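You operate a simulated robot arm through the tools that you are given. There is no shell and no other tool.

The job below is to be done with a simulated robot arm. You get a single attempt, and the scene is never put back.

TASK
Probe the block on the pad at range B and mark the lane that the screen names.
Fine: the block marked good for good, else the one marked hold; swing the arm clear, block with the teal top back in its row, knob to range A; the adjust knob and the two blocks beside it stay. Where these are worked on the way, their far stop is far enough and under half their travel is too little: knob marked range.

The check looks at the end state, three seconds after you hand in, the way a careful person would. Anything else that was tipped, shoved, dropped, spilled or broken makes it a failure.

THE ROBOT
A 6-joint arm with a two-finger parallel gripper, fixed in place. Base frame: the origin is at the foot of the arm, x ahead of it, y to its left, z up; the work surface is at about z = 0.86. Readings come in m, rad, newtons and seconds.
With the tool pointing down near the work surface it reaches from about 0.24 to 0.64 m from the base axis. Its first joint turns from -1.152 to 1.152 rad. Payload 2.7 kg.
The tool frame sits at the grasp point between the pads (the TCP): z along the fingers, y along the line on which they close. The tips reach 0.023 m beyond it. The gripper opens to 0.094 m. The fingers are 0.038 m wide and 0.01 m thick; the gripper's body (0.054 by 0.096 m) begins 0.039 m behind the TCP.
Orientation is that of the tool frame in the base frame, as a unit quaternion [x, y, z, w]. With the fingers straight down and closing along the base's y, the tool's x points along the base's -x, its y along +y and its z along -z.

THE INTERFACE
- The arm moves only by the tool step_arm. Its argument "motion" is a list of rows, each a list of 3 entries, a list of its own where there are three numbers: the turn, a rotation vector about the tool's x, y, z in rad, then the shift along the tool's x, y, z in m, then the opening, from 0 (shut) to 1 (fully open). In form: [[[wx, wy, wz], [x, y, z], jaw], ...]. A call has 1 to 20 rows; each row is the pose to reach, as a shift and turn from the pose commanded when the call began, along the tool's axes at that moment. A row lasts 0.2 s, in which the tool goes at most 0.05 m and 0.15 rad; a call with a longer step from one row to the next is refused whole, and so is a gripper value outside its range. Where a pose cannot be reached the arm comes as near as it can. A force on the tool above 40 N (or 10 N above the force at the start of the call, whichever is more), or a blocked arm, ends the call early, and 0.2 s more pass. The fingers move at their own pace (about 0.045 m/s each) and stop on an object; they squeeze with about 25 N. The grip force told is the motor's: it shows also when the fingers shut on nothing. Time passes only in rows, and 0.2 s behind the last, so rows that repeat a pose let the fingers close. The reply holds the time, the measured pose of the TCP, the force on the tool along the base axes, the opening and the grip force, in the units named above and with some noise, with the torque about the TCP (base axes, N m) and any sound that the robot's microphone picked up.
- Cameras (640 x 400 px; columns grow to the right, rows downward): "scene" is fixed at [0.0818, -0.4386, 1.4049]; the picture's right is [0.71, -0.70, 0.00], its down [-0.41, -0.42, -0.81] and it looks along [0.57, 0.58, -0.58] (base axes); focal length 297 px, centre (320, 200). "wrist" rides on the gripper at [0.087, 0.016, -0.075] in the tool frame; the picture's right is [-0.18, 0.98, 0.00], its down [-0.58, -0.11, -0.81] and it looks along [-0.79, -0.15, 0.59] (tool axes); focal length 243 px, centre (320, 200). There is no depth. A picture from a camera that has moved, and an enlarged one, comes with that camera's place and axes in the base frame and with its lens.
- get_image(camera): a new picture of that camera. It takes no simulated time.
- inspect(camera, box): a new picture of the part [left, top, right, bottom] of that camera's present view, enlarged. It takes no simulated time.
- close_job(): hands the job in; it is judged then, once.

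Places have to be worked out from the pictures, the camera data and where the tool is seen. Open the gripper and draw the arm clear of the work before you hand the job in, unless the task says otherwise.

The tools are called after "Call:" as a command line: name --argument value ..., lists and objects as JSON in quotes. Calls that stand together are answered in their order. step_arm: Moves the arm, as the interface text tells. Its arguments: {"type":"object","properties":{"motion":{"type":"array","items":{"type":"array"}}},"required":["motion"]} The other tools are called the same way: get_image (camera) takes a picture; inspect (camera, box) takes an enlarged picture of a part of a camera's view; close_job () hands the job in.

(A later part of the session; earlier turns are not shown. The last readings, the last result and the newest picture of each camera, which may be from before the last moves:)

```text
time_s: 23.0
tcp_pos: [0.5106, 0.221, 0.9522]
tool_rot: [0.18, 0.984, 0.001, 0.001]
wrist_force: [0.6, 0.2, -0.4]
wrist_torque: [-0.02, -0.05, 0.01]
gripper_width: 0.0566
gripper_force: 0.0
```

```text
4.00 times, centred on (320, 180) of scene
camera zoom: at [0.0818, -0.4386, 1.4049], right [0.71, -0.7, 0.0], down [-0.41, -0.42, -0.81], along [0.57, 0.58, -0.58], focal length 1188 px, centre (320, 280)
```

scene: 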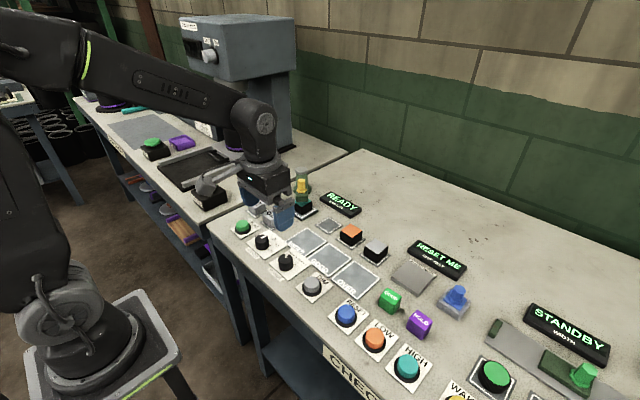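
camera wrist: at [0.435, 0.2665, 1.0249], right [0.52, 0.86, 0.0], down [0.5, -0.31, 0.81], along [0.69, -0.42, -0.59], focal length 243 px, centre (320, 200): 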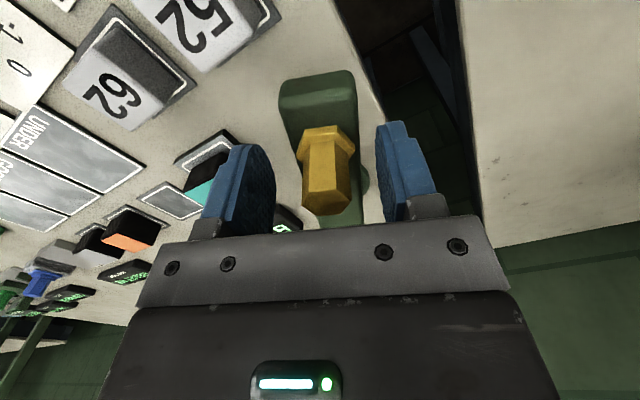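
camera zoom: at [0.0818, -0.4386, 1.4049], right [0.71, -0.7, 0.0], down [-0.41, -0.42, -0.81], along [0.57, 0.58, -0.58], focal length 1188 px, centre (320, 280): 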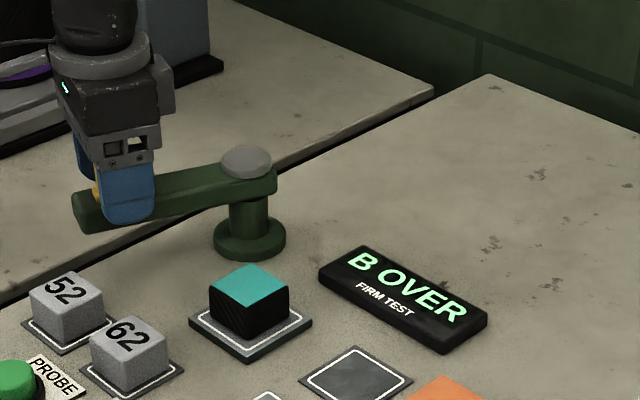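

The swing arm is well clear of the block. I lift straight off its knob, turn the wrist back, and move to view the teal block.

Call:
step_arm --motion '[[[0, 0, 0], [0, 0, -0.03], 0.65], [[0, 0, 0], [0, 0, -0.07], 0.65], [[0, 0, -0.12], [0.003, -0.045, -0.08], 0.65], [[0, 0, -0.24], [0.007, -0.09, -0.08], 0.65], [[0, 0, -0.362], [0.0101, -0.1328, -0.08], 0.65], [[0, 0, -0.362], [0.0101, -0.1428, -0.08], 0.65], [[0, 0, -0.362], [0.0101, -0.1428, -0.08], 0.65]]'

Call:
get_image --camera "wrist"

Call:
inspect --camera "wrist" --box '[200, 50, 440, 200]'

Call:
inspect --camera "scene" --box '[260, 160, 380, 260]'

```text
time_s: 24.6
tcp_pos: [0.451, 0.0896, 1.0337]
tool_rot: [-0.001, 1.0, 0.001, 0.001]
wrist_force: [-0.7, 0.3, 0.0]
wrist_torque: [-0.03, -0.01, -0.03]
gripper_width: 0.0611
gripper_force: 0.1
```

```text
taken
camera wrist: at [0.3648, 0.1049, 1.1066], right [0.18, 0.98, 0.0], down [0.58, -0.11, 0.81], along [0.79, -0.14, -0.59], focal length 243 px, centre (320, 200)
```

wrist: 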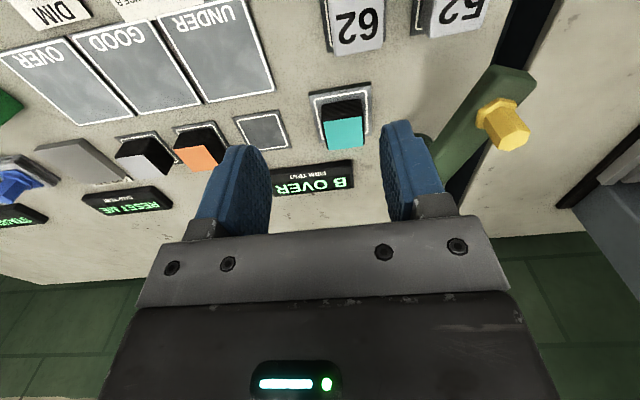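

```text
2.67 times, centred on (320, 125) of wrist
camera zoom: at [0.3648, 0.1049, 1.1066], right [0.18, 0.98, 0.0], down [0.58, -0.11, 0.81], along [0.79, -0.14, -0.59], focal length 647 px, centre (320, 400)
```

zoom: 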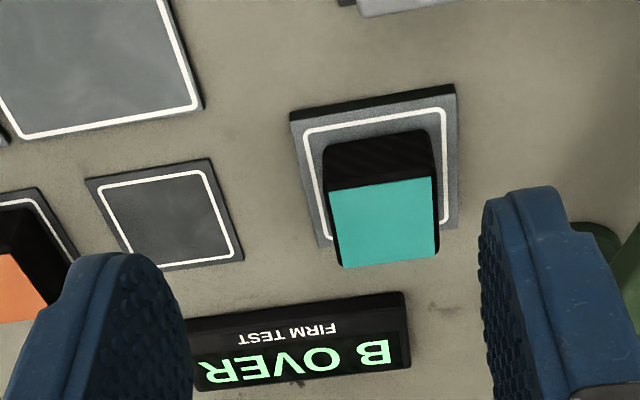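

```text
4.00 times, centred on (320, 210) of scene
camera zoom: at [0.0818, -0.4386, 1.4049], right [0.71, -0.7, 0.0], down [-0.41, -0.42, -0.81], along [0.57, 0.58, -0.58], focal length 1188 px, centre (320, 160)
```

zoom: 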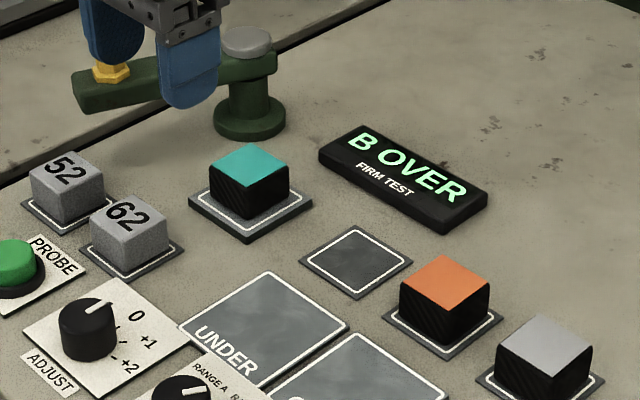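

With the arm clear, the teal block's top triangulates to about (0.541, 0.1005, 0.886) and its empty pad to about (0.540, 0.001). I move above the block, open, then check before descending.

Call:
step_arm --motion '[[[0, 0, 0], [-0.03, 0.004, 0.02], 0.75], [[0, 0, 0], [-0.06, 0.008, 0.05], 0.75], [[0, 0, 0], [-0.09, 0.011, 0.09], 0.75], [[0, 0, 0], [-0.09, 0.011, 0.09], 0.75], [[0, 0, 0], [-0.09, 0.011, 0.09], 0.75]]'

Call:
get_image --camera "wrist"

Call:
inspect --camera "scene" --box '[260, 150, 360, 230]'

```text
time_s: 25.8
tcp_pos: [0.5396, 0.1018, 0.9418]
tool_rot: [-0.001, 1.0, 0.001, 0.001]
wrist_force: [0.2, -0.6, -0.6]
wrist_torque: [0.0, 0.0, 0.0]
gripper_width: 0.0706
gripper_force: 0.1
```

```text
taken
camera wrist: at [0.4535, 0.1184, 1.0143], right [0.18, 0.98, 0.0], down [0.58, -0.11, 0.81], along [0.79, -0.14, -0.59], focal length 243 px, centre (320, 200)
```

wrist: 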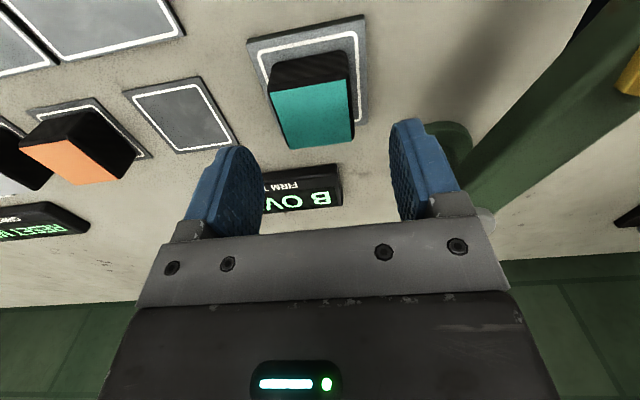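

```text
5.00 times, centred on (310, 190) of scene
camera zoom: at [0.0818, -0.4386, 1.4049], right [0.71, -0.7, 0.0], down [-0.41, -0.42, -0.81], along [0.57, 0.58, -0.58], focal length 1485 px, centre (370, 250)
```

zoom: 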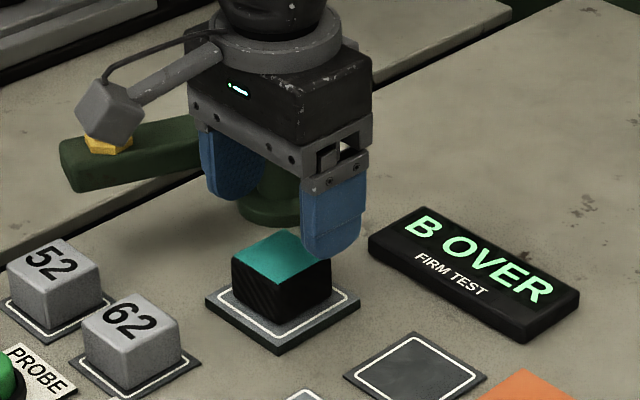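

The block reads at about (0.539, 0.0995), just 2 mm off the TCP. I descend, correcting y, and close on the block.

Call:
step_arm --motion '[[[0, 0, 0], [0, -0.002, 0.02], 0.75], [[0, 0, 0], [0, -0.002, 0.04], 0.75], [[0, 0, 0], [0, -0.002, 0.048], 0.75], [[0, 0, 0], [0, -0.002, 0.048], 0.55], [[0, 0, 0], [0, -0.002, 0.048], 0.4], [[0, 0, 0], [0, -0.002, 0.048], 0.3], [[0, 0, 0], [0, -0.002, 0.048], 0.2], [[0, 0, 0], [0, -0.002, 0.048], 0.2]]'

Call:
get_image --camera "wrist"

Call:
inspect --camera "scene" --box '[260, 150, 360, 230]'

```text
time_s: 27.6
tcp_pos: [0.5394, 0.0988, 0.8937]
tool_rot: [-0.002, 1.0, 0.002, 0.001]
wrist_force: [0.3, 0.3, -0.2]
wrist_torque: [-0.03, -0.01, 0.01]
gripper_width: 0.0436
gripper_force: 24.9
```

```text
taken
camera wrist: at [0.4537, 0.1161, 0.9668], right [0.18, 0.98, 0.0], down [0.58, -0.11, 0.81], along [0.79, -0.14, -0.59], focal length 243 px, centre (320, 200)
```

wrist: 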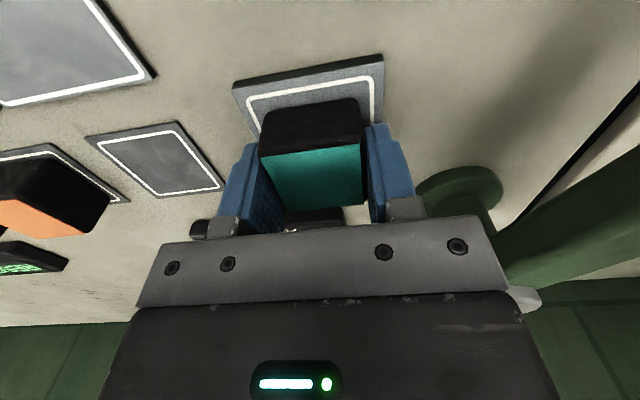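

```text
5.00 times, centred on (310, 190) of scene
camera zoom: at [0.0818, -0.4386, 1.4049], right [0.71, -0.7, 0.0], down [-0.41, -0.42, -0.81], along [0.57, 0.58, -0.58], focal length 1485 px, centre (370, 250)
```

zoom: 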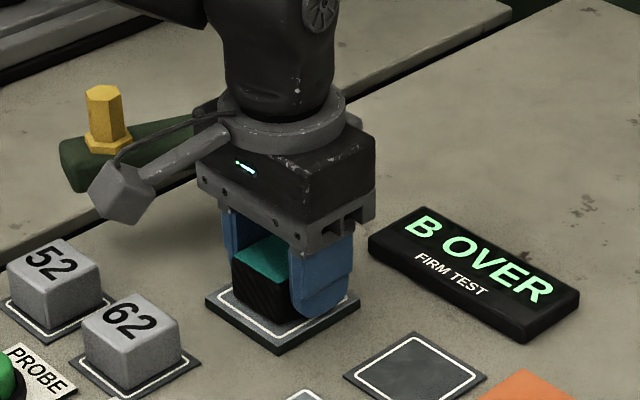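

Gripped at 0.0436 m. I lift and carry the block to hover over its empty row pad at about (0.541, 0.002).

Call:
step_arm --motion '[[[0, 0, 0], [0, 0, -0.02], 0.2], [[0, 0, 0], [0, 0, -0.05], 0.2], [[0, 0, 0], [0, -0.03, -0.065], 0.2], [[0, 0, 0], [0, -0.065, -0.065], 0.2], [[0, 0, 0], [-0.0015, -0.097, -0.065], 0.2], [[0, 0, 0], [-0.0015, -0.097, -0.065], 0.2]]'

Call:
get_image --camera "wrist"

Call:
inspect --camera "wrist" --box '[180, 40, 420, 190]'

Call:
inspect --camera "scene" --box '[270, 160, 390, 260]'

```text
time_s: 29.0
tcp_pos: [0.5419, 0.0025, 0.9585]
tool_rot: [-0.002, 1.0, 0.001, 0.001]
wrist_force: [0.5, -0.3, -1.1]
wrist_torque: [-0.01, -0.02, 0.0]
gripper_width: 0.0437
gripper_force: 25.3
```

```text
taken
camera wrist: at [0.4561, 0.0184, 1.0309], right [0.18, 0.98, 0.0], down [0.58, -0.11, 0.81], along [0.79, -0.14, -0.59], focal length 243 px, centre (320, 200)
```

wrist: 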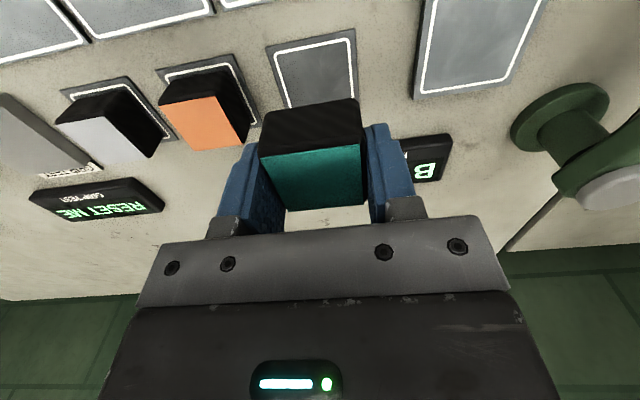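

```text
2.67 times, centred on (300, 115) of wrist
camera zoom: at [0.4561, 0.0184, 1.0309], right [0.18, 0.98, 0.0], down [0.58, -0.11, 0.81], along [0.79, -0.14, -0.59], focal length 647 px, centre (373, 427)
```

zoom: 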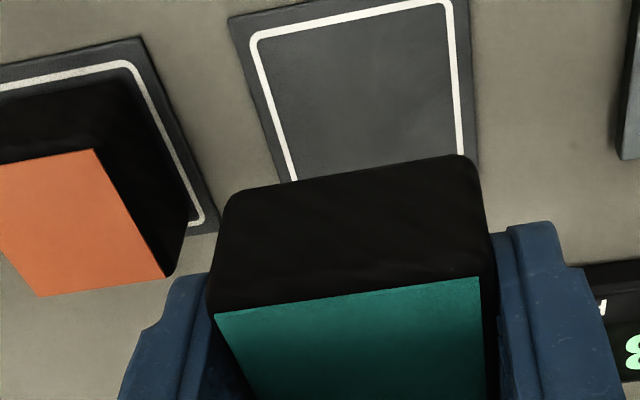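

```text
4.00 times, centred on (330, 210) of scene
camera zoom: at [0.0818, -0.4386, 1.4049], right [0.71, -0.7, 0.0], down [-0.41, -0.42, -0.81], along [0.57, 0.58, -0.58], focal length 1188 px, centre (280, 160)
```

zoom: 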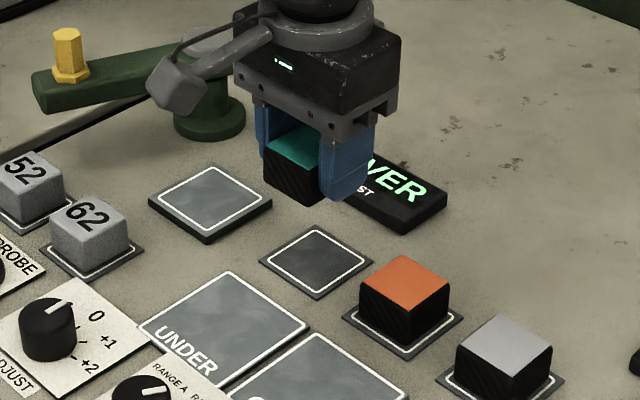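

The wrist view shows the pad centre about 1 mm to −y and −x of the held block. I lower close to the pad with that correction.

Call:
step_arm --motion '[[[0, 0, 0], [0.001, -0.001, 0.025], 0.2], [[0, 0, 0], [0.001, -0.001, 0.05], 0.2], [[0, 0, 0], [0.001, -0.001, 0.062], 0.2], [[0, 0, 0], [0.001, -0.001, 0.062], 0.2]]'

Call:
get_image --camera "wrist"

Call:
inspect --camera "scene" --box '[290, 190, 370, 250]'

```text
time_s: 30.0
tcp_pos: [0.5405, 0.0004, 0.895]
tool_rot: [-0.002, 1.0, 0.0, 0.0]
wrist_force: [-0.1, 0.3, -0.2]
wrist_torque: [-0.05, 0.01, -0.03]
gripper_width: 0.0437
gripper_force: 24.9
```

```text
taken
camera wrist: at [0.4541, 0.0173, 0.968], right [0.18, 0.98, 0.0], down [0.58, -0.11, 0.81], along [0.79, -0.14, -0.59], focal length 243 px, centre (320, 200)
```

wrist: 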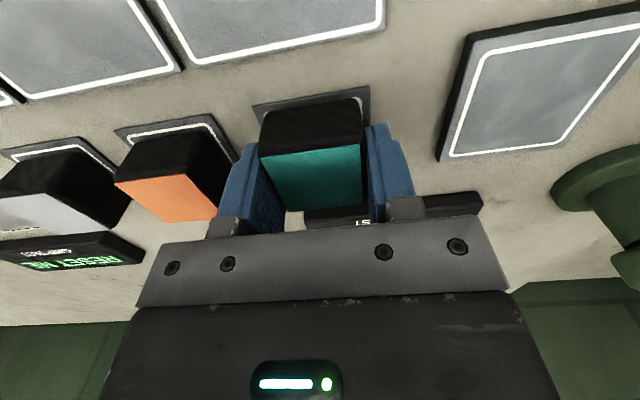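

```text
6.67 times, centred on (330, 220) of scene
camera zoom: at [0.0818, -0.4386, 1.4049], right [0.71, -0.7, 0.0], down [-0.41, -0.42, -0.81], along [0.57, 0.58, -0.58], focal length 1980 px, centre (253, 67)
```

zoom: 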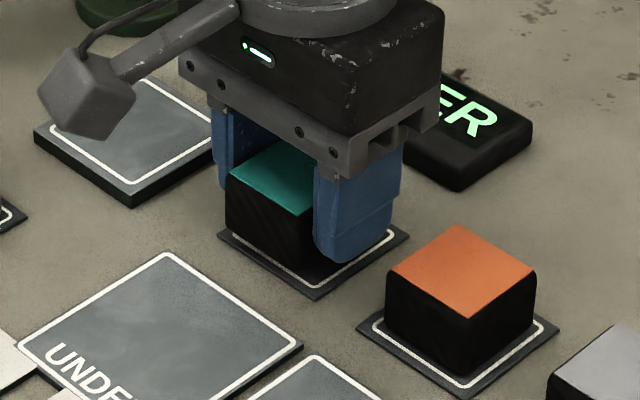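

The scene view hints the block may sit a few mm toward +y relative to the pad, so I zoom in before setting it down.

Call:
inspect --camera "wrist" --box '[230, 70, 390, 170]'

Call:
inspect --camera "scene" --box '[315, 205, 355, 240]'

Call:
inspect --camera "wrist" --box '[90, 90, 250, 230]'

```text
4.00 times, centred on (310, 120) of wrist
camera zoom: at [0.4541, 0.0173, 0.968], right [0.18, 0.98, 0.0], down [0.58, -0.11, 0.81], along [0.79, -0.14, -0.59], focal length 970 px, centre (360, 520)
```

zoom: 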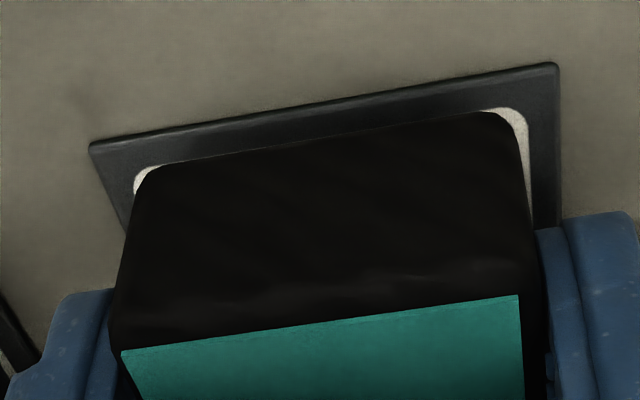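

```text
11.43 times, centred on (335, 222) of scene
camera zoom: at [0.0818, -0.4386, 1.4049], right [0.71, -0.7, 0.0], down [-0.41, -0.42, -0.81], along [0.57, 0.58, -0.58], focal length 3394 px, centre (149, -57)
```

zoom: 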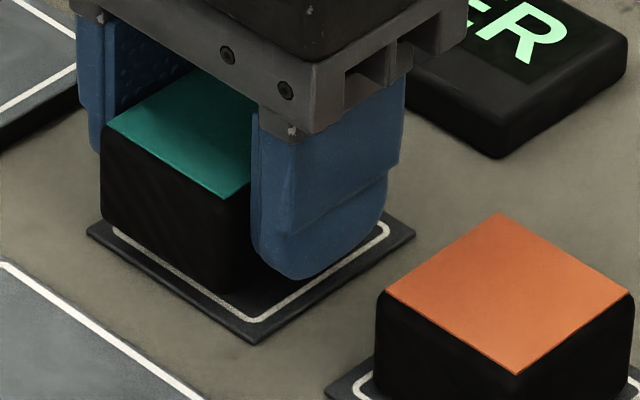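

```text
2.86 times, centred on (170, 160) of wrist
camera zoom: at [0.4541, 0.0173, 0.968], right [0.18, 0.98, 0.0], down [0.58, -0.11, 0.81], along [0.79, -0.14, -0.59], focal length 693 px, centre (749, 314)
```

zoom: 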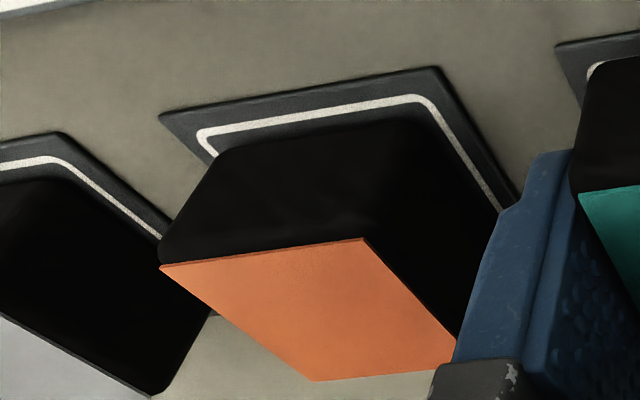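

Measured against the pad edges (and the orange block's placement), the block is centred in y to within about 1 mm and needs about +3 mm in x. I correct and lower gently to contact.

Call:
step_arm --motion '[[[0, 0, 0], [-0.003, -0.001, 0], 0.2], [[0, 0, 0], [-0.003, -0.001, 0.0015], 0.2], [[0, 0, 0], [-0.003, -0.001, 0.003], 0.2], [[0, 0, 0], [-0.003, -0.001, 0.0045], 0.2]]'

Call:
inspect --camera "scene" --box '[315, 205, 355, 240]'

Call:
inspect --camera "wrist" --box '[230, 70, 390, 170]'

```text
time_s: 31.0
tcp_pos: [0.5448, 0.0012, 0.8918]
tool_rot: [-0.001, 1.0, 0.0, 0.002]
wrist_force: [-0.8, 0.1, -0.4]
wrist_torque: [0.0, -0.03, 0.03]
gripper_width: 0.0436
gripper_force: 24.8
```

```text
11.43 times, centred on (335, 222) of scene
camera zoom: at [0.0818, -0.4386, 1.4049], right [0.71, -0.7, 0.0], down [-0.41, -0.42, -0.81], along [0.57, 0.58, -0.58], focal length 3394 px, centre (149, -57)
```

zoom: 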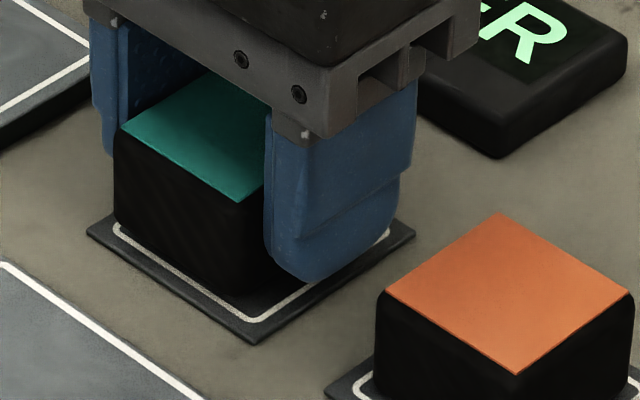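

```text
4.00 times, centred on (310, 120) of wrist
camera zoom: at [0.4582, 0.017, 0.9648], right [0.18, 0.98, 0.0], down [0.58, -0.11, 0.81], along [0.79, -0.14, -0.59], focal length 970 px, centre (360, 520)
```

zoom: 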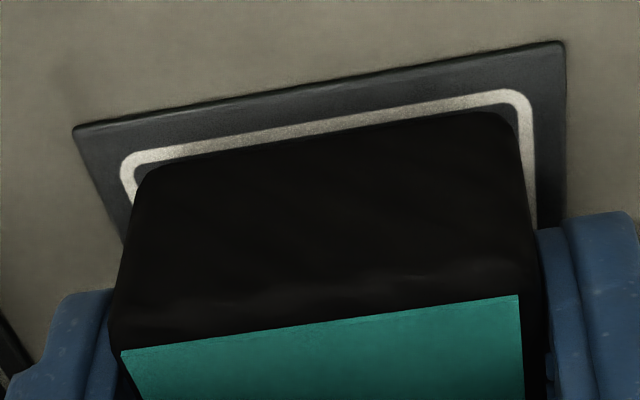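

Alignment looks good and there's still no contact. I continue lowering in small steps.

Call:
step_arm --motion '[[[0, 0, 0], [0, -0.001, 0.0015], 0.2], [[0, 0, 0], [0, -0.001, 0.003], 0.2], [[0, 0, 0], [0, -0.001, 0.0045], 0.2]]'

Call:
inspect --camera "scene" --box '[315, 205, 355, 240]'

```text
time_s: 31.8
tcp_pos: [0.5441, -0.0005, 0.8869]
tool_rot: [-0.001, 1.0, 0.002, 0.001]
wrist_force: [-2.0, -0.6, 5.6]
wrist_torque: [-0.05, 0.16, -0.04]
gripper_width: 0.0436
gripper_force: 25.4
```

```text
11.43 times, centred on (335, 222) of scene
camera zoom: at [0.0816, -0.4386, 1.405], right [0.71, -0.7, 0.0], down [-0.41, -0.42, -0.81], along [0.57, 0.58, -0.58], focal length 3394 px, centre (149, -57)
```

zoom: 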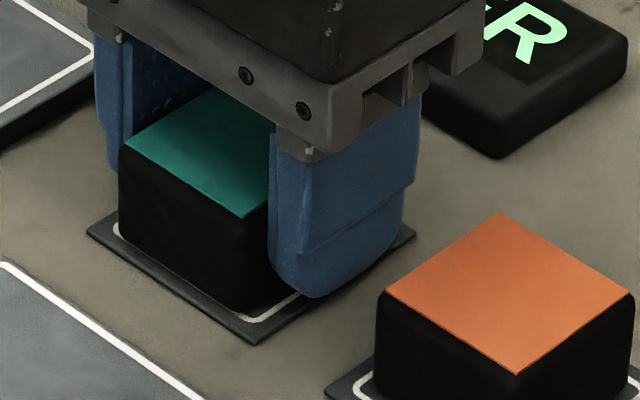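

Contact is felt at 5.6 N. The block is within a few mm of centre, so I do a small lift, nudge (+3 mm x, −1.5 mm y), and set down again.

Call:
step_arm --motion '[[[0, 0, 0], [0, 0, -0.003], 0.2], [[0, 0, 0], [-0.003, -0.0015, -0.003], 0.2], [[0, 0, 0], [-0.003, -0.0015, -0.001], 0.2], [[0, 0, 0], [-0.003, -0.0015, -0.0005], 0.2]]'

Call:
inspect --camera "scene" --box '[315, 205, 355, 240]'

Call:
inspect --camera "wrist" --box '[230, 70, 390, 170]'

```text
time_s: 32.8
tcp_pos: [0.5478, -0.001, 0.8874]
tool_rot: [-0.002, 1.0, 0.001, 0.001]
wrist_force: [-0.3, -0.3, 0.0]
wrist_torque: [-0.05, 0.0, -0.03]
gripper_width: 0.0438
gripper_force: 25.1
```

```text
11.43 times, centred on (335, 222) of scene
camera zoom: at [0.0818, -0.4386, 1.4049], right [0.71, -0.7, 0.0], down [-0.41, -0.42, -0.81], along [0.57, 0.58, -0.58], focal length 3394 px, centre (149, -57)
```

zoom: 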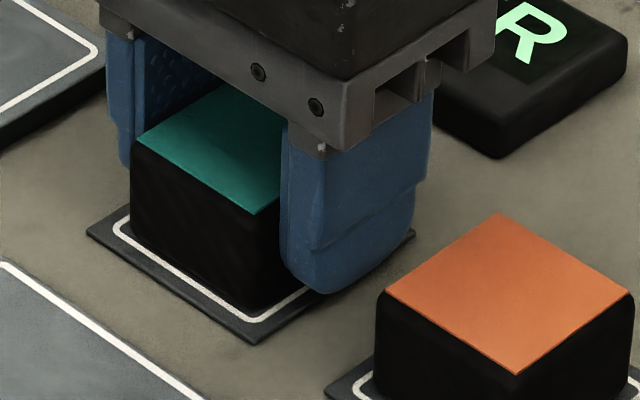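

```text
4.00 times, centred on (310, 120) of wrist
camera zoom: at [0.4615, 0.0149, 0.9605], right [0.18, 0.98, 0.0], down [0.58, -0.11, 0.81], along [0.79, -0.14, -0.59], focal length 970 px, centre (360, 520)
```

zoom: 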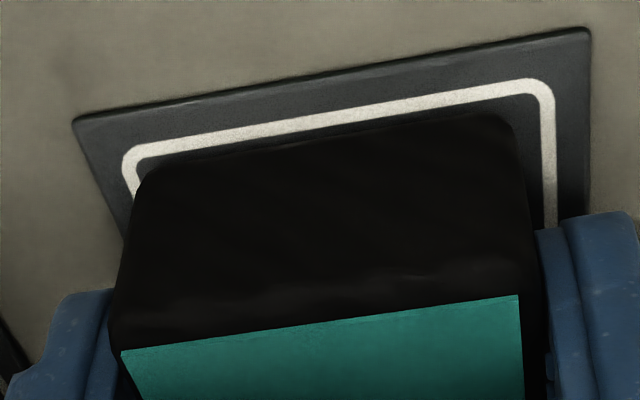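

The block is now centred like its neighbour. I lower the last millimetre, open, and lift off.

Call:
step_arm --motion '[[[0, 0, 0], [0, 0, 0.001], 0.2], [[0, 0, 0], [0, 0, 0.001], 0.5], [[0, 0, 0], [0, 0, 0.001], 0.65], [[0, 0, 0], [0, 0, 0.001], 0.65], [[0, 0, 0], [0, 0, -0.02], 0.65], [[0, 0, 0], [0, 0, -0.06], 0.65], [[0, 0, 0], [0.03, -0.02, -0.1], 0.65]]'

Call:
inspect --camera "scene" --box '[290, 180, 390, 260]'

Call:
get_image --camera "wrist"

```text
refused: row 7 steps farther than a row can; nothing moved
```

```text
5.00 times, centred on (340, 220) of scene
camera zoom: at [0.0818, -0.4386, 1.4049], right [0.71, -0.7, 0.0], down [-0.41, -0.42, -0.81], along [0.57, 0.58, -0.58], focal length 1485 px, centre (220, 100)
```

zoom: 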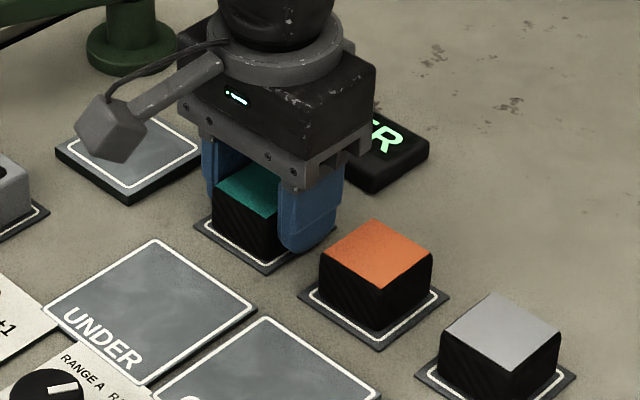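

```text
taken
camera wrist: at [0.4615, 0.0149, 0.9605], right [0.18, 0.98, 0.0], down [0.58, -0.11, 0.81], along [0.79, -0.14, -0.59], focal length 243 px, centre (320, 200)
```

wrist: 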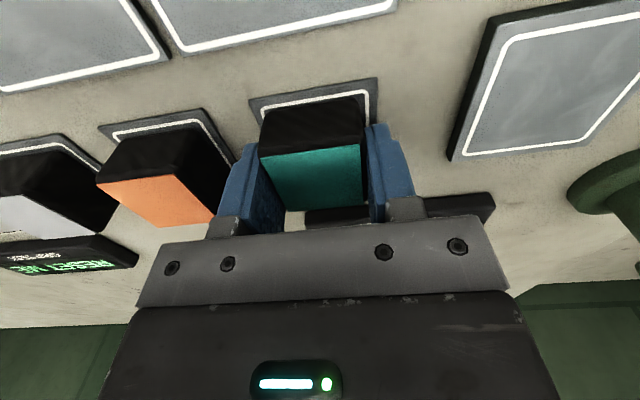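

The call was refused because the last step was too long, and nothing moved. I repeat it with shorter steps.

Call:
step_arm --motion '[[[0, 0, 0], [0, 0, 0.001], 0.2], [[0, 0, 0], [0, 0, 0.001], 0.5], [[0, 0, 0], [0, 0, 0.001], 0.65], [[0, 0, 0], [0, 0, 0.001], 0.65], [[0, 0, 0], [0, 0, -0.02], 0.65], [[0, 0, 0], [0, 0, -0.05], 0.65], [[0, 0, 0], [0, 0, -0.08], 0.65], [[0, 0, 0], [0.02, 0, -0.11], 0.65]]'

Call:
inspect --camera "scene" --box '[290, 180, 390, 260]'

Call:
get_image --camera "wrist"

```text
time_s: 34.6
tcp_pos: [0.5261, -0.0017, 1.0012]
tool_rot: [-0.002, 1.0, 0.001, 0.001]
wrist_force: [0.0, -0.5, 0.1]
wrist_torque: [0.01, 0.03, 0.0]
gripper_width: 0.0611
gripper_force: 0.0
```

```text
5.00 times, centred on (340, 220) of scene
camera zoom: at [0.0818, -0.4386, 1.4049], right [0.71, -0.7, 0.0], down [-0.41, -0.42, -0.81], along [0.57, 0.58, -0.58], focal length 1485 px, centre (220, 100)
```

zoom: 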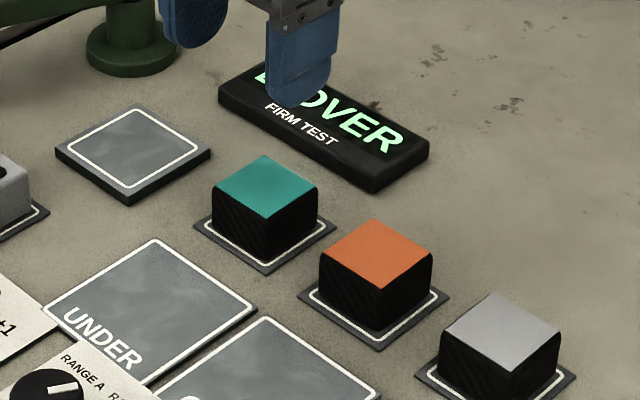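

```text
taken
camera wrist: at [0.4401, 0.0147, 1.0735], right [0.18, 0.98, 0.0], down [0.58, -0.11, 0.81], along [0.79, -0.14, -0.59], focal length 243 px, centre (320, 200)
```

wrist: 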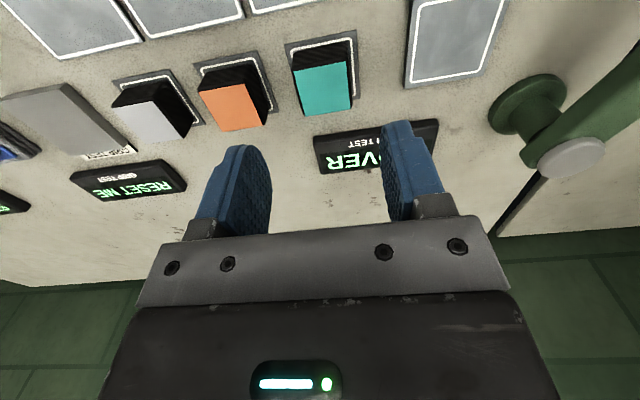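

The teal block sits squarely on its row pad. Next I move to view the HOLD block and the OVER lane.

Call:
step_arm --motion '[[[0, 0, 0], [0.021, -0.037, -0.01], 0.65], [[0, 0, 0], [0.042, -0.074, -0.02], 0.65], [[0, 0, 0], [0.063, -0.111, -0.03], 0.65], [[0, 0, 0], [0.084, -0.148, -0.03], 0.65], [[0, 0, 0], [0.105, -0.185, -0.03], 0.65], [[0, 0, 0], [0.126, -0.222, -0.03], 0.65], [[0, 0, 0], [0.147, -0.26, -0.03], 0.65], [[0, 0, 0], [0.166, -0.298, -0.03], 0.65], [[0, 0, 0], [0.166, -0.298, -0.03], 0.65]]'

Call:
get_image --camera "wrist"

Call:
get_image --camera "scene"

```text
time_s: 36.6
tcp_pos: [0.3628, -0.3014, 1.027]
tool_rot: [-0.002, 1.0, 0.001, 0.001]
wrist_force: [0.1, -1.1, 0.4]
wrist_torque: [-0.02, 0.01, 0.0]
gripper_width: 0.0611
gripper_force: 0.0
```

```text
taken
camera wrist: at [0.277, -0.2851, 1.1], right [0.18, 0.98, 0.0], down [0.58, -0.11, 0.81], along [0.79, -0.14, -0.59], focal length 243 px, centre (320, 200)
```

wrist: 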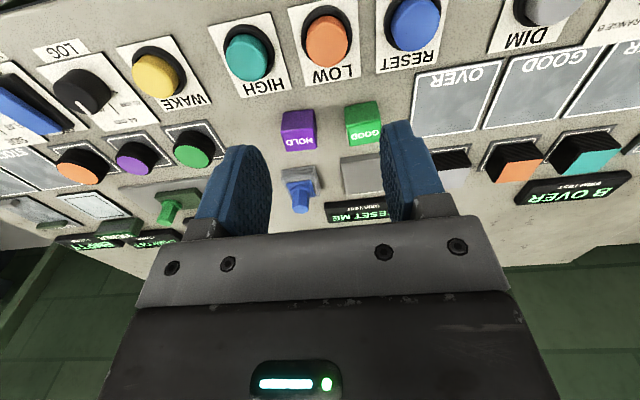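

```text
taken
```

scene: 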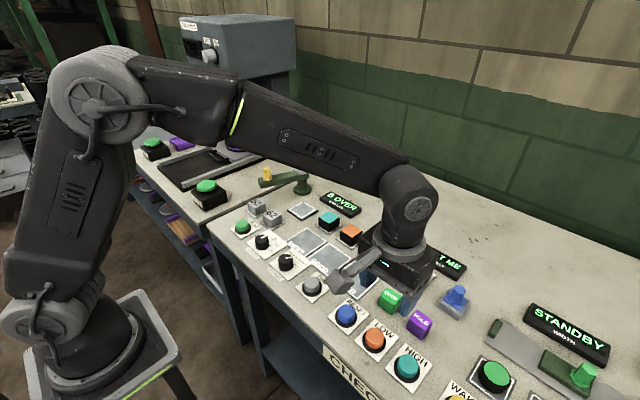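

Call:
inspect --camera "wrist" --box '[240, 60, 400, 200]'

Call:
inspect --camera "wrist" --box '[380, 30, 560, 150]'

Call:
inspect --camera "scene" --box '[360, 260, 480, 350]'

```text
2.86 times, centred on (320, 130) of wrist
camera zoom: at [0.277, -0.2851, 1.1], right [0.18, 0.98, 0.0], down [0.58, -0.11, 0.81], along [0.79, -0.14, -0.59], focal length 693 px, centre (320, 400)
```

zoom: 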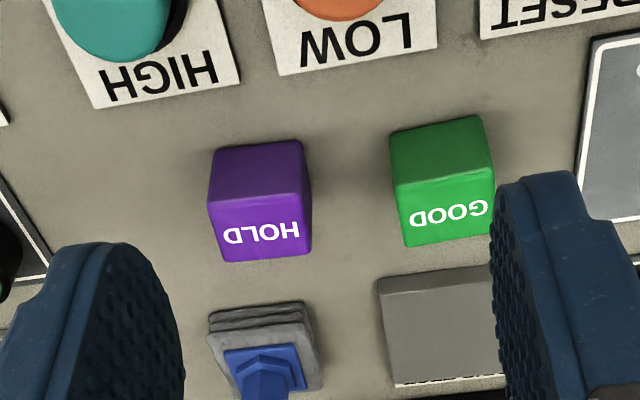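

```text
3.33 times, centred on (470, 90) of wrist
camera zoom: at [0.277, -0.2851, 1.1], right [0.18, 0.98, 0.0], down [0.58, -0.11, 0.81], along [0.79, -0.14, -0.59], focal length 809 px, centre (-180, 567)
```

zoom: 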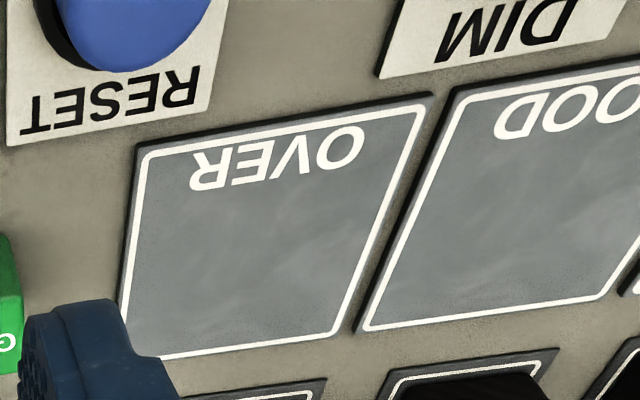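

```text
4.44 times, centred on (420, 305) of scene
camera zoom: at [0.0818, -0.4386, 1.4049], right [0.71, -0.7, 0.0], down [-0.41, -0.42, -0.81], along [0.57, 0.58, -0.58], focal length 1320 px, centre (-124, -267)
```

zoom: 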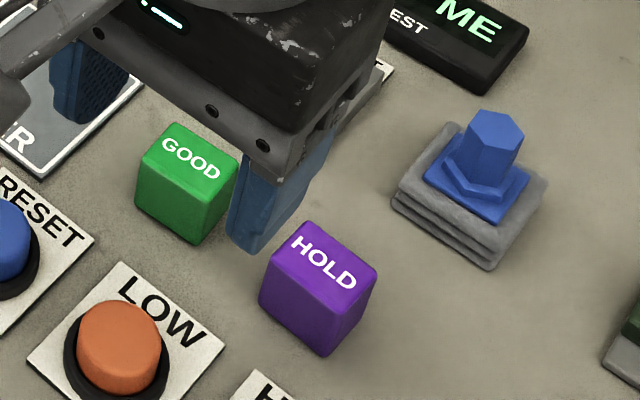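

HOLD is near (0.441, -0.338) and aligned with the axes; the OVER lane centre is near (0.451, -0.174). I move above the HOLD block.

Call:
step_arm --motion '[[[0, 0, 0], [-0.026, -0.012, 0.02], 0.68], [[0, 0, 0], [-0.052, -0.024, 0.04], 0.68], [[0, 0, 0], [-0.078, -0.0366, 0.065], 0.68], [[0, 0, 0], [-0.078, -0.0366, 0.065], 0.68], [[0, 0, 0], [-0.078, -0.0366, 0.065], 0.68]]'

Call:
get_image --camera "wrist"

Call:
inspect --camera "wrist" --box '[240, 50, 400, 170]'

Call:
inspect --camera "scene" --box '[360, 260, 480, 350]'

```text
time_s: 37.8
tcp_pos: [0.4411, -0.3383, 0.962]
tool_rot: [-0.002, 1.0, 0.002, 0.001]
wrist_force: [0.3, 0.0, 0.0]
wrist_torque: [0.02, -0.03, 0.03]
gripper_width: 0.064
gripper_force: 0.0
```

```text
taken
camera wrist: at [0.3548, -0.3227, 1.0342], right [0.18, 0.98, 0.0], down [0.58, -0.11, 0.81], along [0.79, -0.14, -0.59], focal length 243 px, centre (320, 200)
```

wrist: 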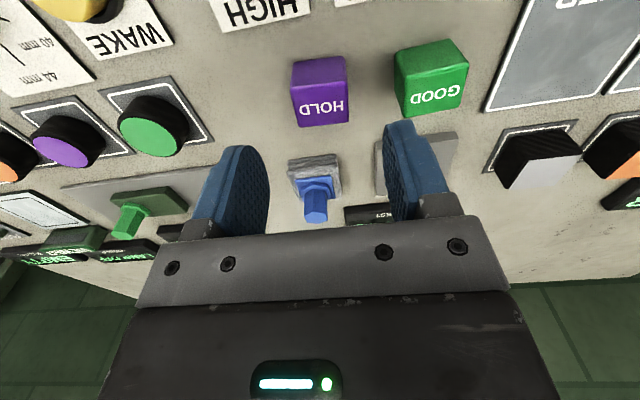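

```text
3.33 times, centred on (320, 110) of wrist
camera zoom: at [0.3548, -0.3227, 1.0342], right [0.18, 0.98, 0.0], down [0.58, -0.11, 0.81], along [0.79, -0.14, -0.59], focal length 809 px, centre (320, 500)
```

zoom: 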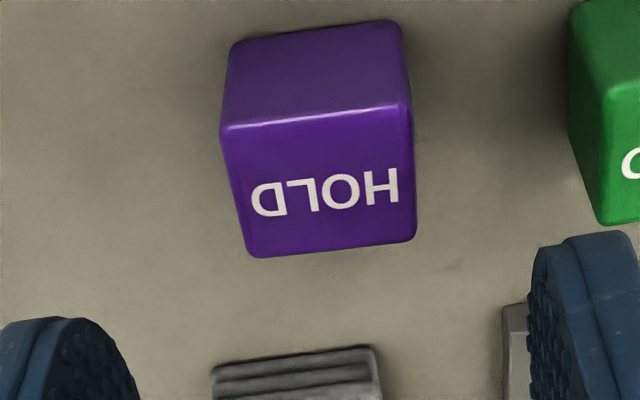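

```text
4.44 times, centred on (420, 305) of scene
camera zoom: at [0.0818, -0.4386, 1.4049], right [0.71, -0.7, 0.0], down [-0.41, -0.42, -0.81], along [0.57, 0.58, -0.58], focal length 1320 px, centre (-124, -267)
```

zoom: 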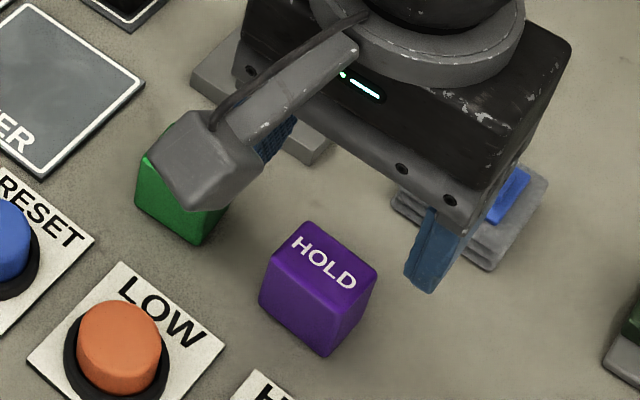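

The HOLD block's top centre reads (0.442, -0.337), essentially right under the TCP. I descend and grip it.

Call:
step_arm --motion '[[[0, 0, 0], [-0.001, 0.001, 0.03], 0.68], [[0, 0, 0], [-0.001, 0.001, 0.055], 0.68], [[0, 0, 0], [-0.001, 0.001, 0.071], 0.68], [[0, 0, 0], [-0.001, 0.001, 0.071], 0.5], [[0, 0, 0], [-0.001, 0.001, 0.071], 0.35], [[0, 0, 0], [-0.001, 0.001, 0.071], 0.2], [[0, 0, 0], [-0.001, 0.001, 0.071], 0.15], [[0, 0, 0], [-0.001, 0.001, 0.071], 0.15]]'

Call:
get_image --camera "wrist"

Call:
inspect --camera "scene" --box '[360, 260, 480, 350]'

```text
time_s: 39.6
tcp_pos: [0.4421, -0.3358, 0.8901]
tool_rot: [-0.002, 1.0, 0.001, 0.0]
wrist_force: [0.2, 0.1, 0.3]
wrist_torque: [0.03, -0.01, 0.01]
gripper_width: 0.0347
gripper_force: 24.9
```

```text
taken
camera wrist: at [0.3565, -0.3198, 0.9621], right [0.18, 0.98, 0.0], down [0.58, -0.11, 0.81], along [0.79, -0.14, -0.59], focal length 243 px, centre (320, 200)
```

wrist: 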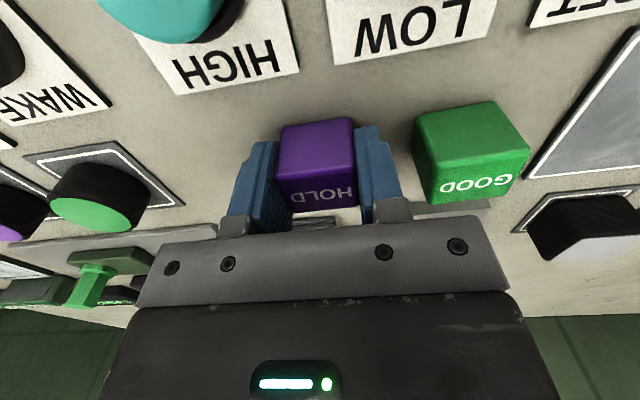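

```text
4.44 times, centred on (420, 305) of scene
camera zoom: at [0.0818, -0.4386, 1.4049], right [0.71, -0.7, 0.0], down [-0.41, -0.42, -0.81], along [0.57, 0.58, -0.58], focal length 1320 px, centre (-124, -267)
```

zoom: 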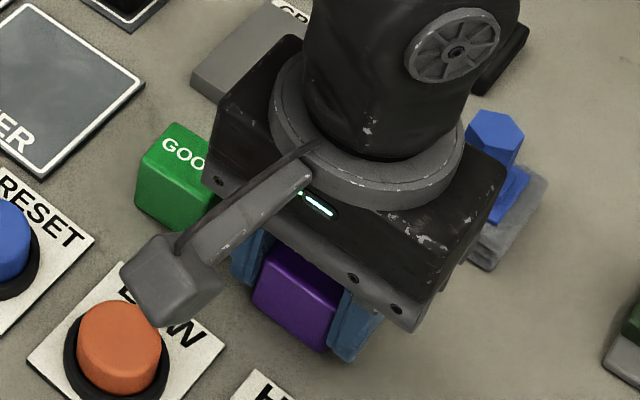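

HOLD is gripped at 0.0347 m. I lift it straight up and carry it over GOOD to the OVER lane.

Call:
step_arm --motion '[[[0, 0, 0], [0, 0, -0.03], 0.15], [[0, 0, 0], [0, 0, -0.07], 0.15], [[0, 0, 0], [0, 0, -0.08], 0.15], [[0, 0, 0], [-0.003, 0.04, -0.08], 0.15], [[0, 0, 0], [-0.006, 0.08, -0.08], 0.15], [[0, 0, 0], [-0.009, 0.12, -0.08], 0.15], [[0, 0, 0], [-0.01, 0.162, -0.075], 0.15], [[0, 0, 0], [-0.01, 0.162, -0.07], 0.15]]'

Call:
get_image --camera "wrist"

Call:
inspect --camera "scene" --box '[290, 220, 430, 320]'

```text
time_s: 41.4
tcp_pos: [0.4492, -0.1729, 0.9614]
tool_rot: [-0.001, 1.0, 0.001, 0.0]
wrist_force: [-0.3, 0.3, 1.1]
wrist_torque: [0.0, 0.01, 0.01]
gripper_width: 0.0352
gripper_force: 25.2
```

```text
taken
camera wrist: at [0.3635, -0.1575, 1.0346], right [0.18, 0.98, 0.0], down [0.58, -0.11, 0.81], along [0.79, -0.14, -0.59], focal length 243 px, centre (320, 200)
```

wrist: 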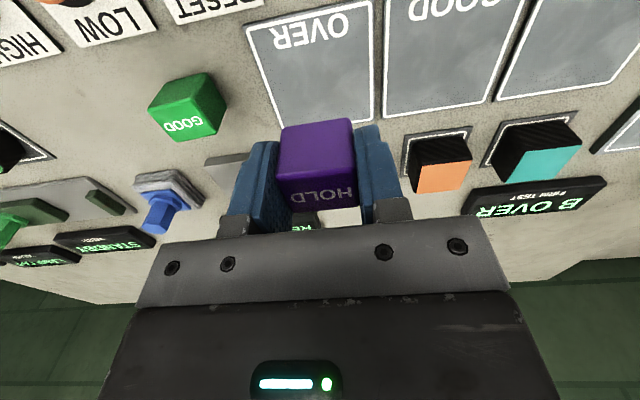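

```text
4.00 times, centred on (360, 270) of scene
camera zoom: at [0.0818, -0.4385, 1.4049], right [0.71, -0.7, 0.0], down [-0.41, -0.42, -0.81], along [0.57, 0.58, -0.58], focal length 1188 px, centre (160, -80)
```

zoom: 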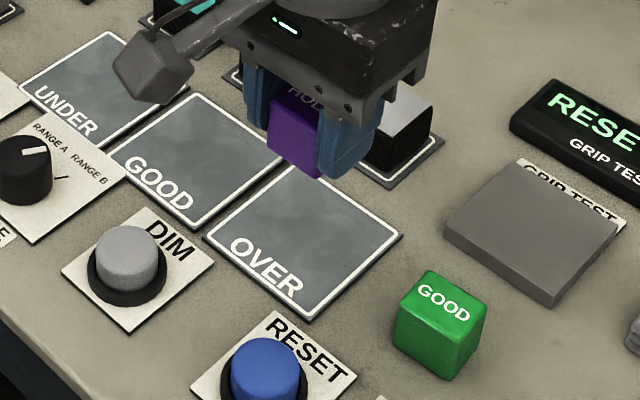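

The lane spans about ±38 mm around (0.451, -0.175), right under the block. I lower with a 2 mm correction.

Call:
step_arm --motion '[[[0, 0, 0], [-0.002, -0.002, 0.025], 0.15], [[0, 0, 0], [-0.002, -0.002, 0.05], 0.15], [[0, 0, 0], [-0.002, -0.002, 0.063], 0.15], [[0, 0, 0], [-0.002, -0.002, 0.065], 0.15]]'

Call:
inspect --camera "scene" --box '[320, 240, 400, 300]'

Call:
get_image --camera "wrist"

```text
time_s: 42.4
tcp_pos: [0.4544, -0.1758, 0.8981]
tool_rot: [-0.002, 1.0, 0.001, 0.001]
wrist_force: [0.0, -0.7, 0.1]
wrist_torque: [0.02, -0.01, 0.03]
gripper_width: 0.035
gripper_force: 24.8
```

```text
6.67 times, centred on (360, 270) of scene
camera zoom: at [0.0818, -0.4386, 1.4049], right [0.71, -0.7, 0.0], down [-0.41, -0.42, -0.81], along [0.57, 0.58, -0.58], focal length 1980 px, centre (53, -267)
```

zoom: 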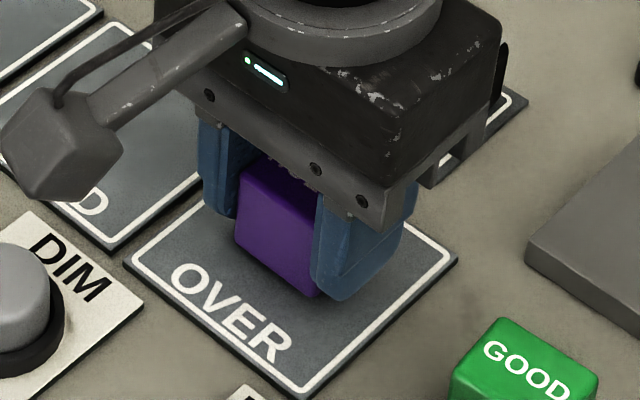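

```text
taken
camera wrist: at [0.3672, -0.1603, 0.97], right [0.18, 0.98, 0.0], down [0.58, -0.11, 0.81], along [0.79, -0.14, -0.59], focal length 243 px, centre (320, 200)
```

wrist: 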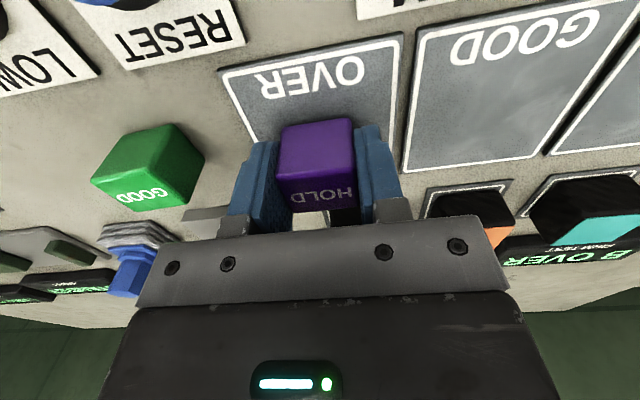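

The block is well inside the OVER lane. I lower it in small steps to contact.

Call:
step_arm --motion '[[[0, 0, 0], [0.002, 0, 0.002], 0.15], [[0, 0, 0], [0.002, 0, 0.004], 0.15], [[0, 0, 0], [0.002, 0, 0.0055], 0.15]]'

Call:
inspect --camera "scene" --box '[320, 240, 400, 300]'

```text
time_s: 43.2
tcp_pos: [0.4518, -0.177, 0.8921]
tool_rot: [-0.002, 1.0, 0.0, 0.002]
wrist_force: [-5.2, 0.7, 13.3]
wrist_torque: [0.01, 0.16, -0.01]
gripper_width: 0.0351
gripper_force: 25.6
```

```text
6.67 times, centred on (360, 270) of scene
camera zoom: at [0.0815, -0.4385, 1.405], right [0.71, -0.7, 0.0], down [-0.41, -0.42, -0.81], along [0.57, 0.58, -0.58], focal length 1980 px, centre (53, -267)
```

zoom: 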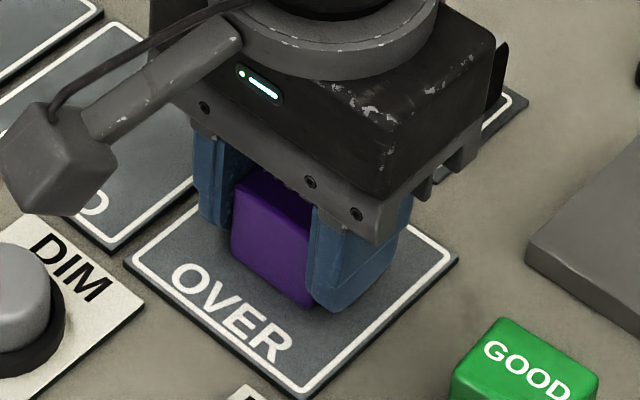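

Contact at 13 N; I ease up 1 mm, open, and rise straight up.

Call:
step_arm --motion '[[[0, 0, 0], [0, 0, -0.001], 0.15], [[0, 0, 0], [0, 0, -0.001], 0.4], [[0, 0, 0], [0, 0, -0.001], 0.6], [[0, 0, 0], [0, 0, -0.001], 0.6], [[0, 0, 0], [0, 0, -0.02], 0.6], [[0, 0, 0], [0, 0, -0.05], 0.6], [[0, 0, 0], [0, 0, -0.09], 0.6], [[0, 0, 0], [0, 0, -0.11], 0.6]]'

Call:
inspect --camera "scene" --box '[290, 220, 430, 320]'

Call:
get_image --camera "wrist"

```text
time_s: 45.0
tcp_pos: [0.4509, -0.1758, 0.9993]
tool_rot: [-0.002, 1.0, 0.001, 0.001]
wrist_force: [0.8, -0.3, -0.3]
wrist_torque: [0.02, -0.01, -0.01]
gripper_width: 0.0562
gripper_force: 0.1
```

```text
4.00 times, centred on (360, 270) of scene
camera zoom: at [0.0818, -0.4386, 1.4049], right [0.71, -0.7, 0.0], down [-0.41, -0.42, -0.81], along [0.57, 0.58, -0.58], focal length 1188 px, centre (160, -80)
```

zoom: 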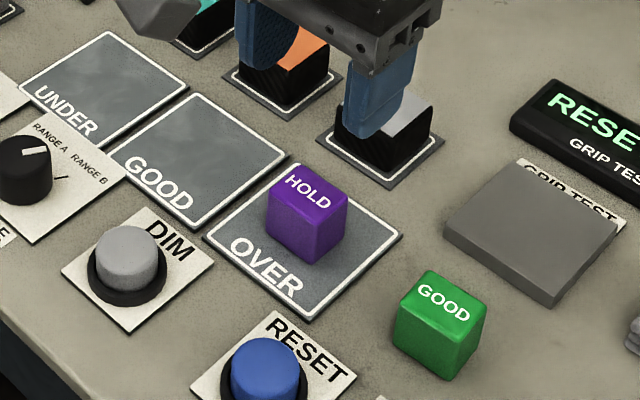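

```text
taken
camera wrist: at [0.3648, -0.1593, 1.072], right [0.18, 0.98, 0.0], down [0.58, -0.11, 0.81], along [0.79, -0.14, -0.59], focal length 243 px, centre (320, 200)
```

wrist: 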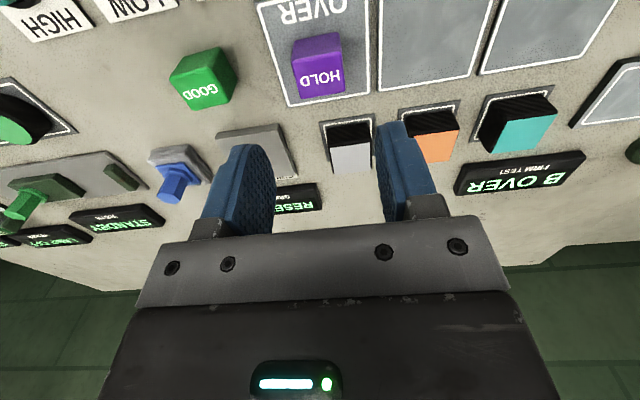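

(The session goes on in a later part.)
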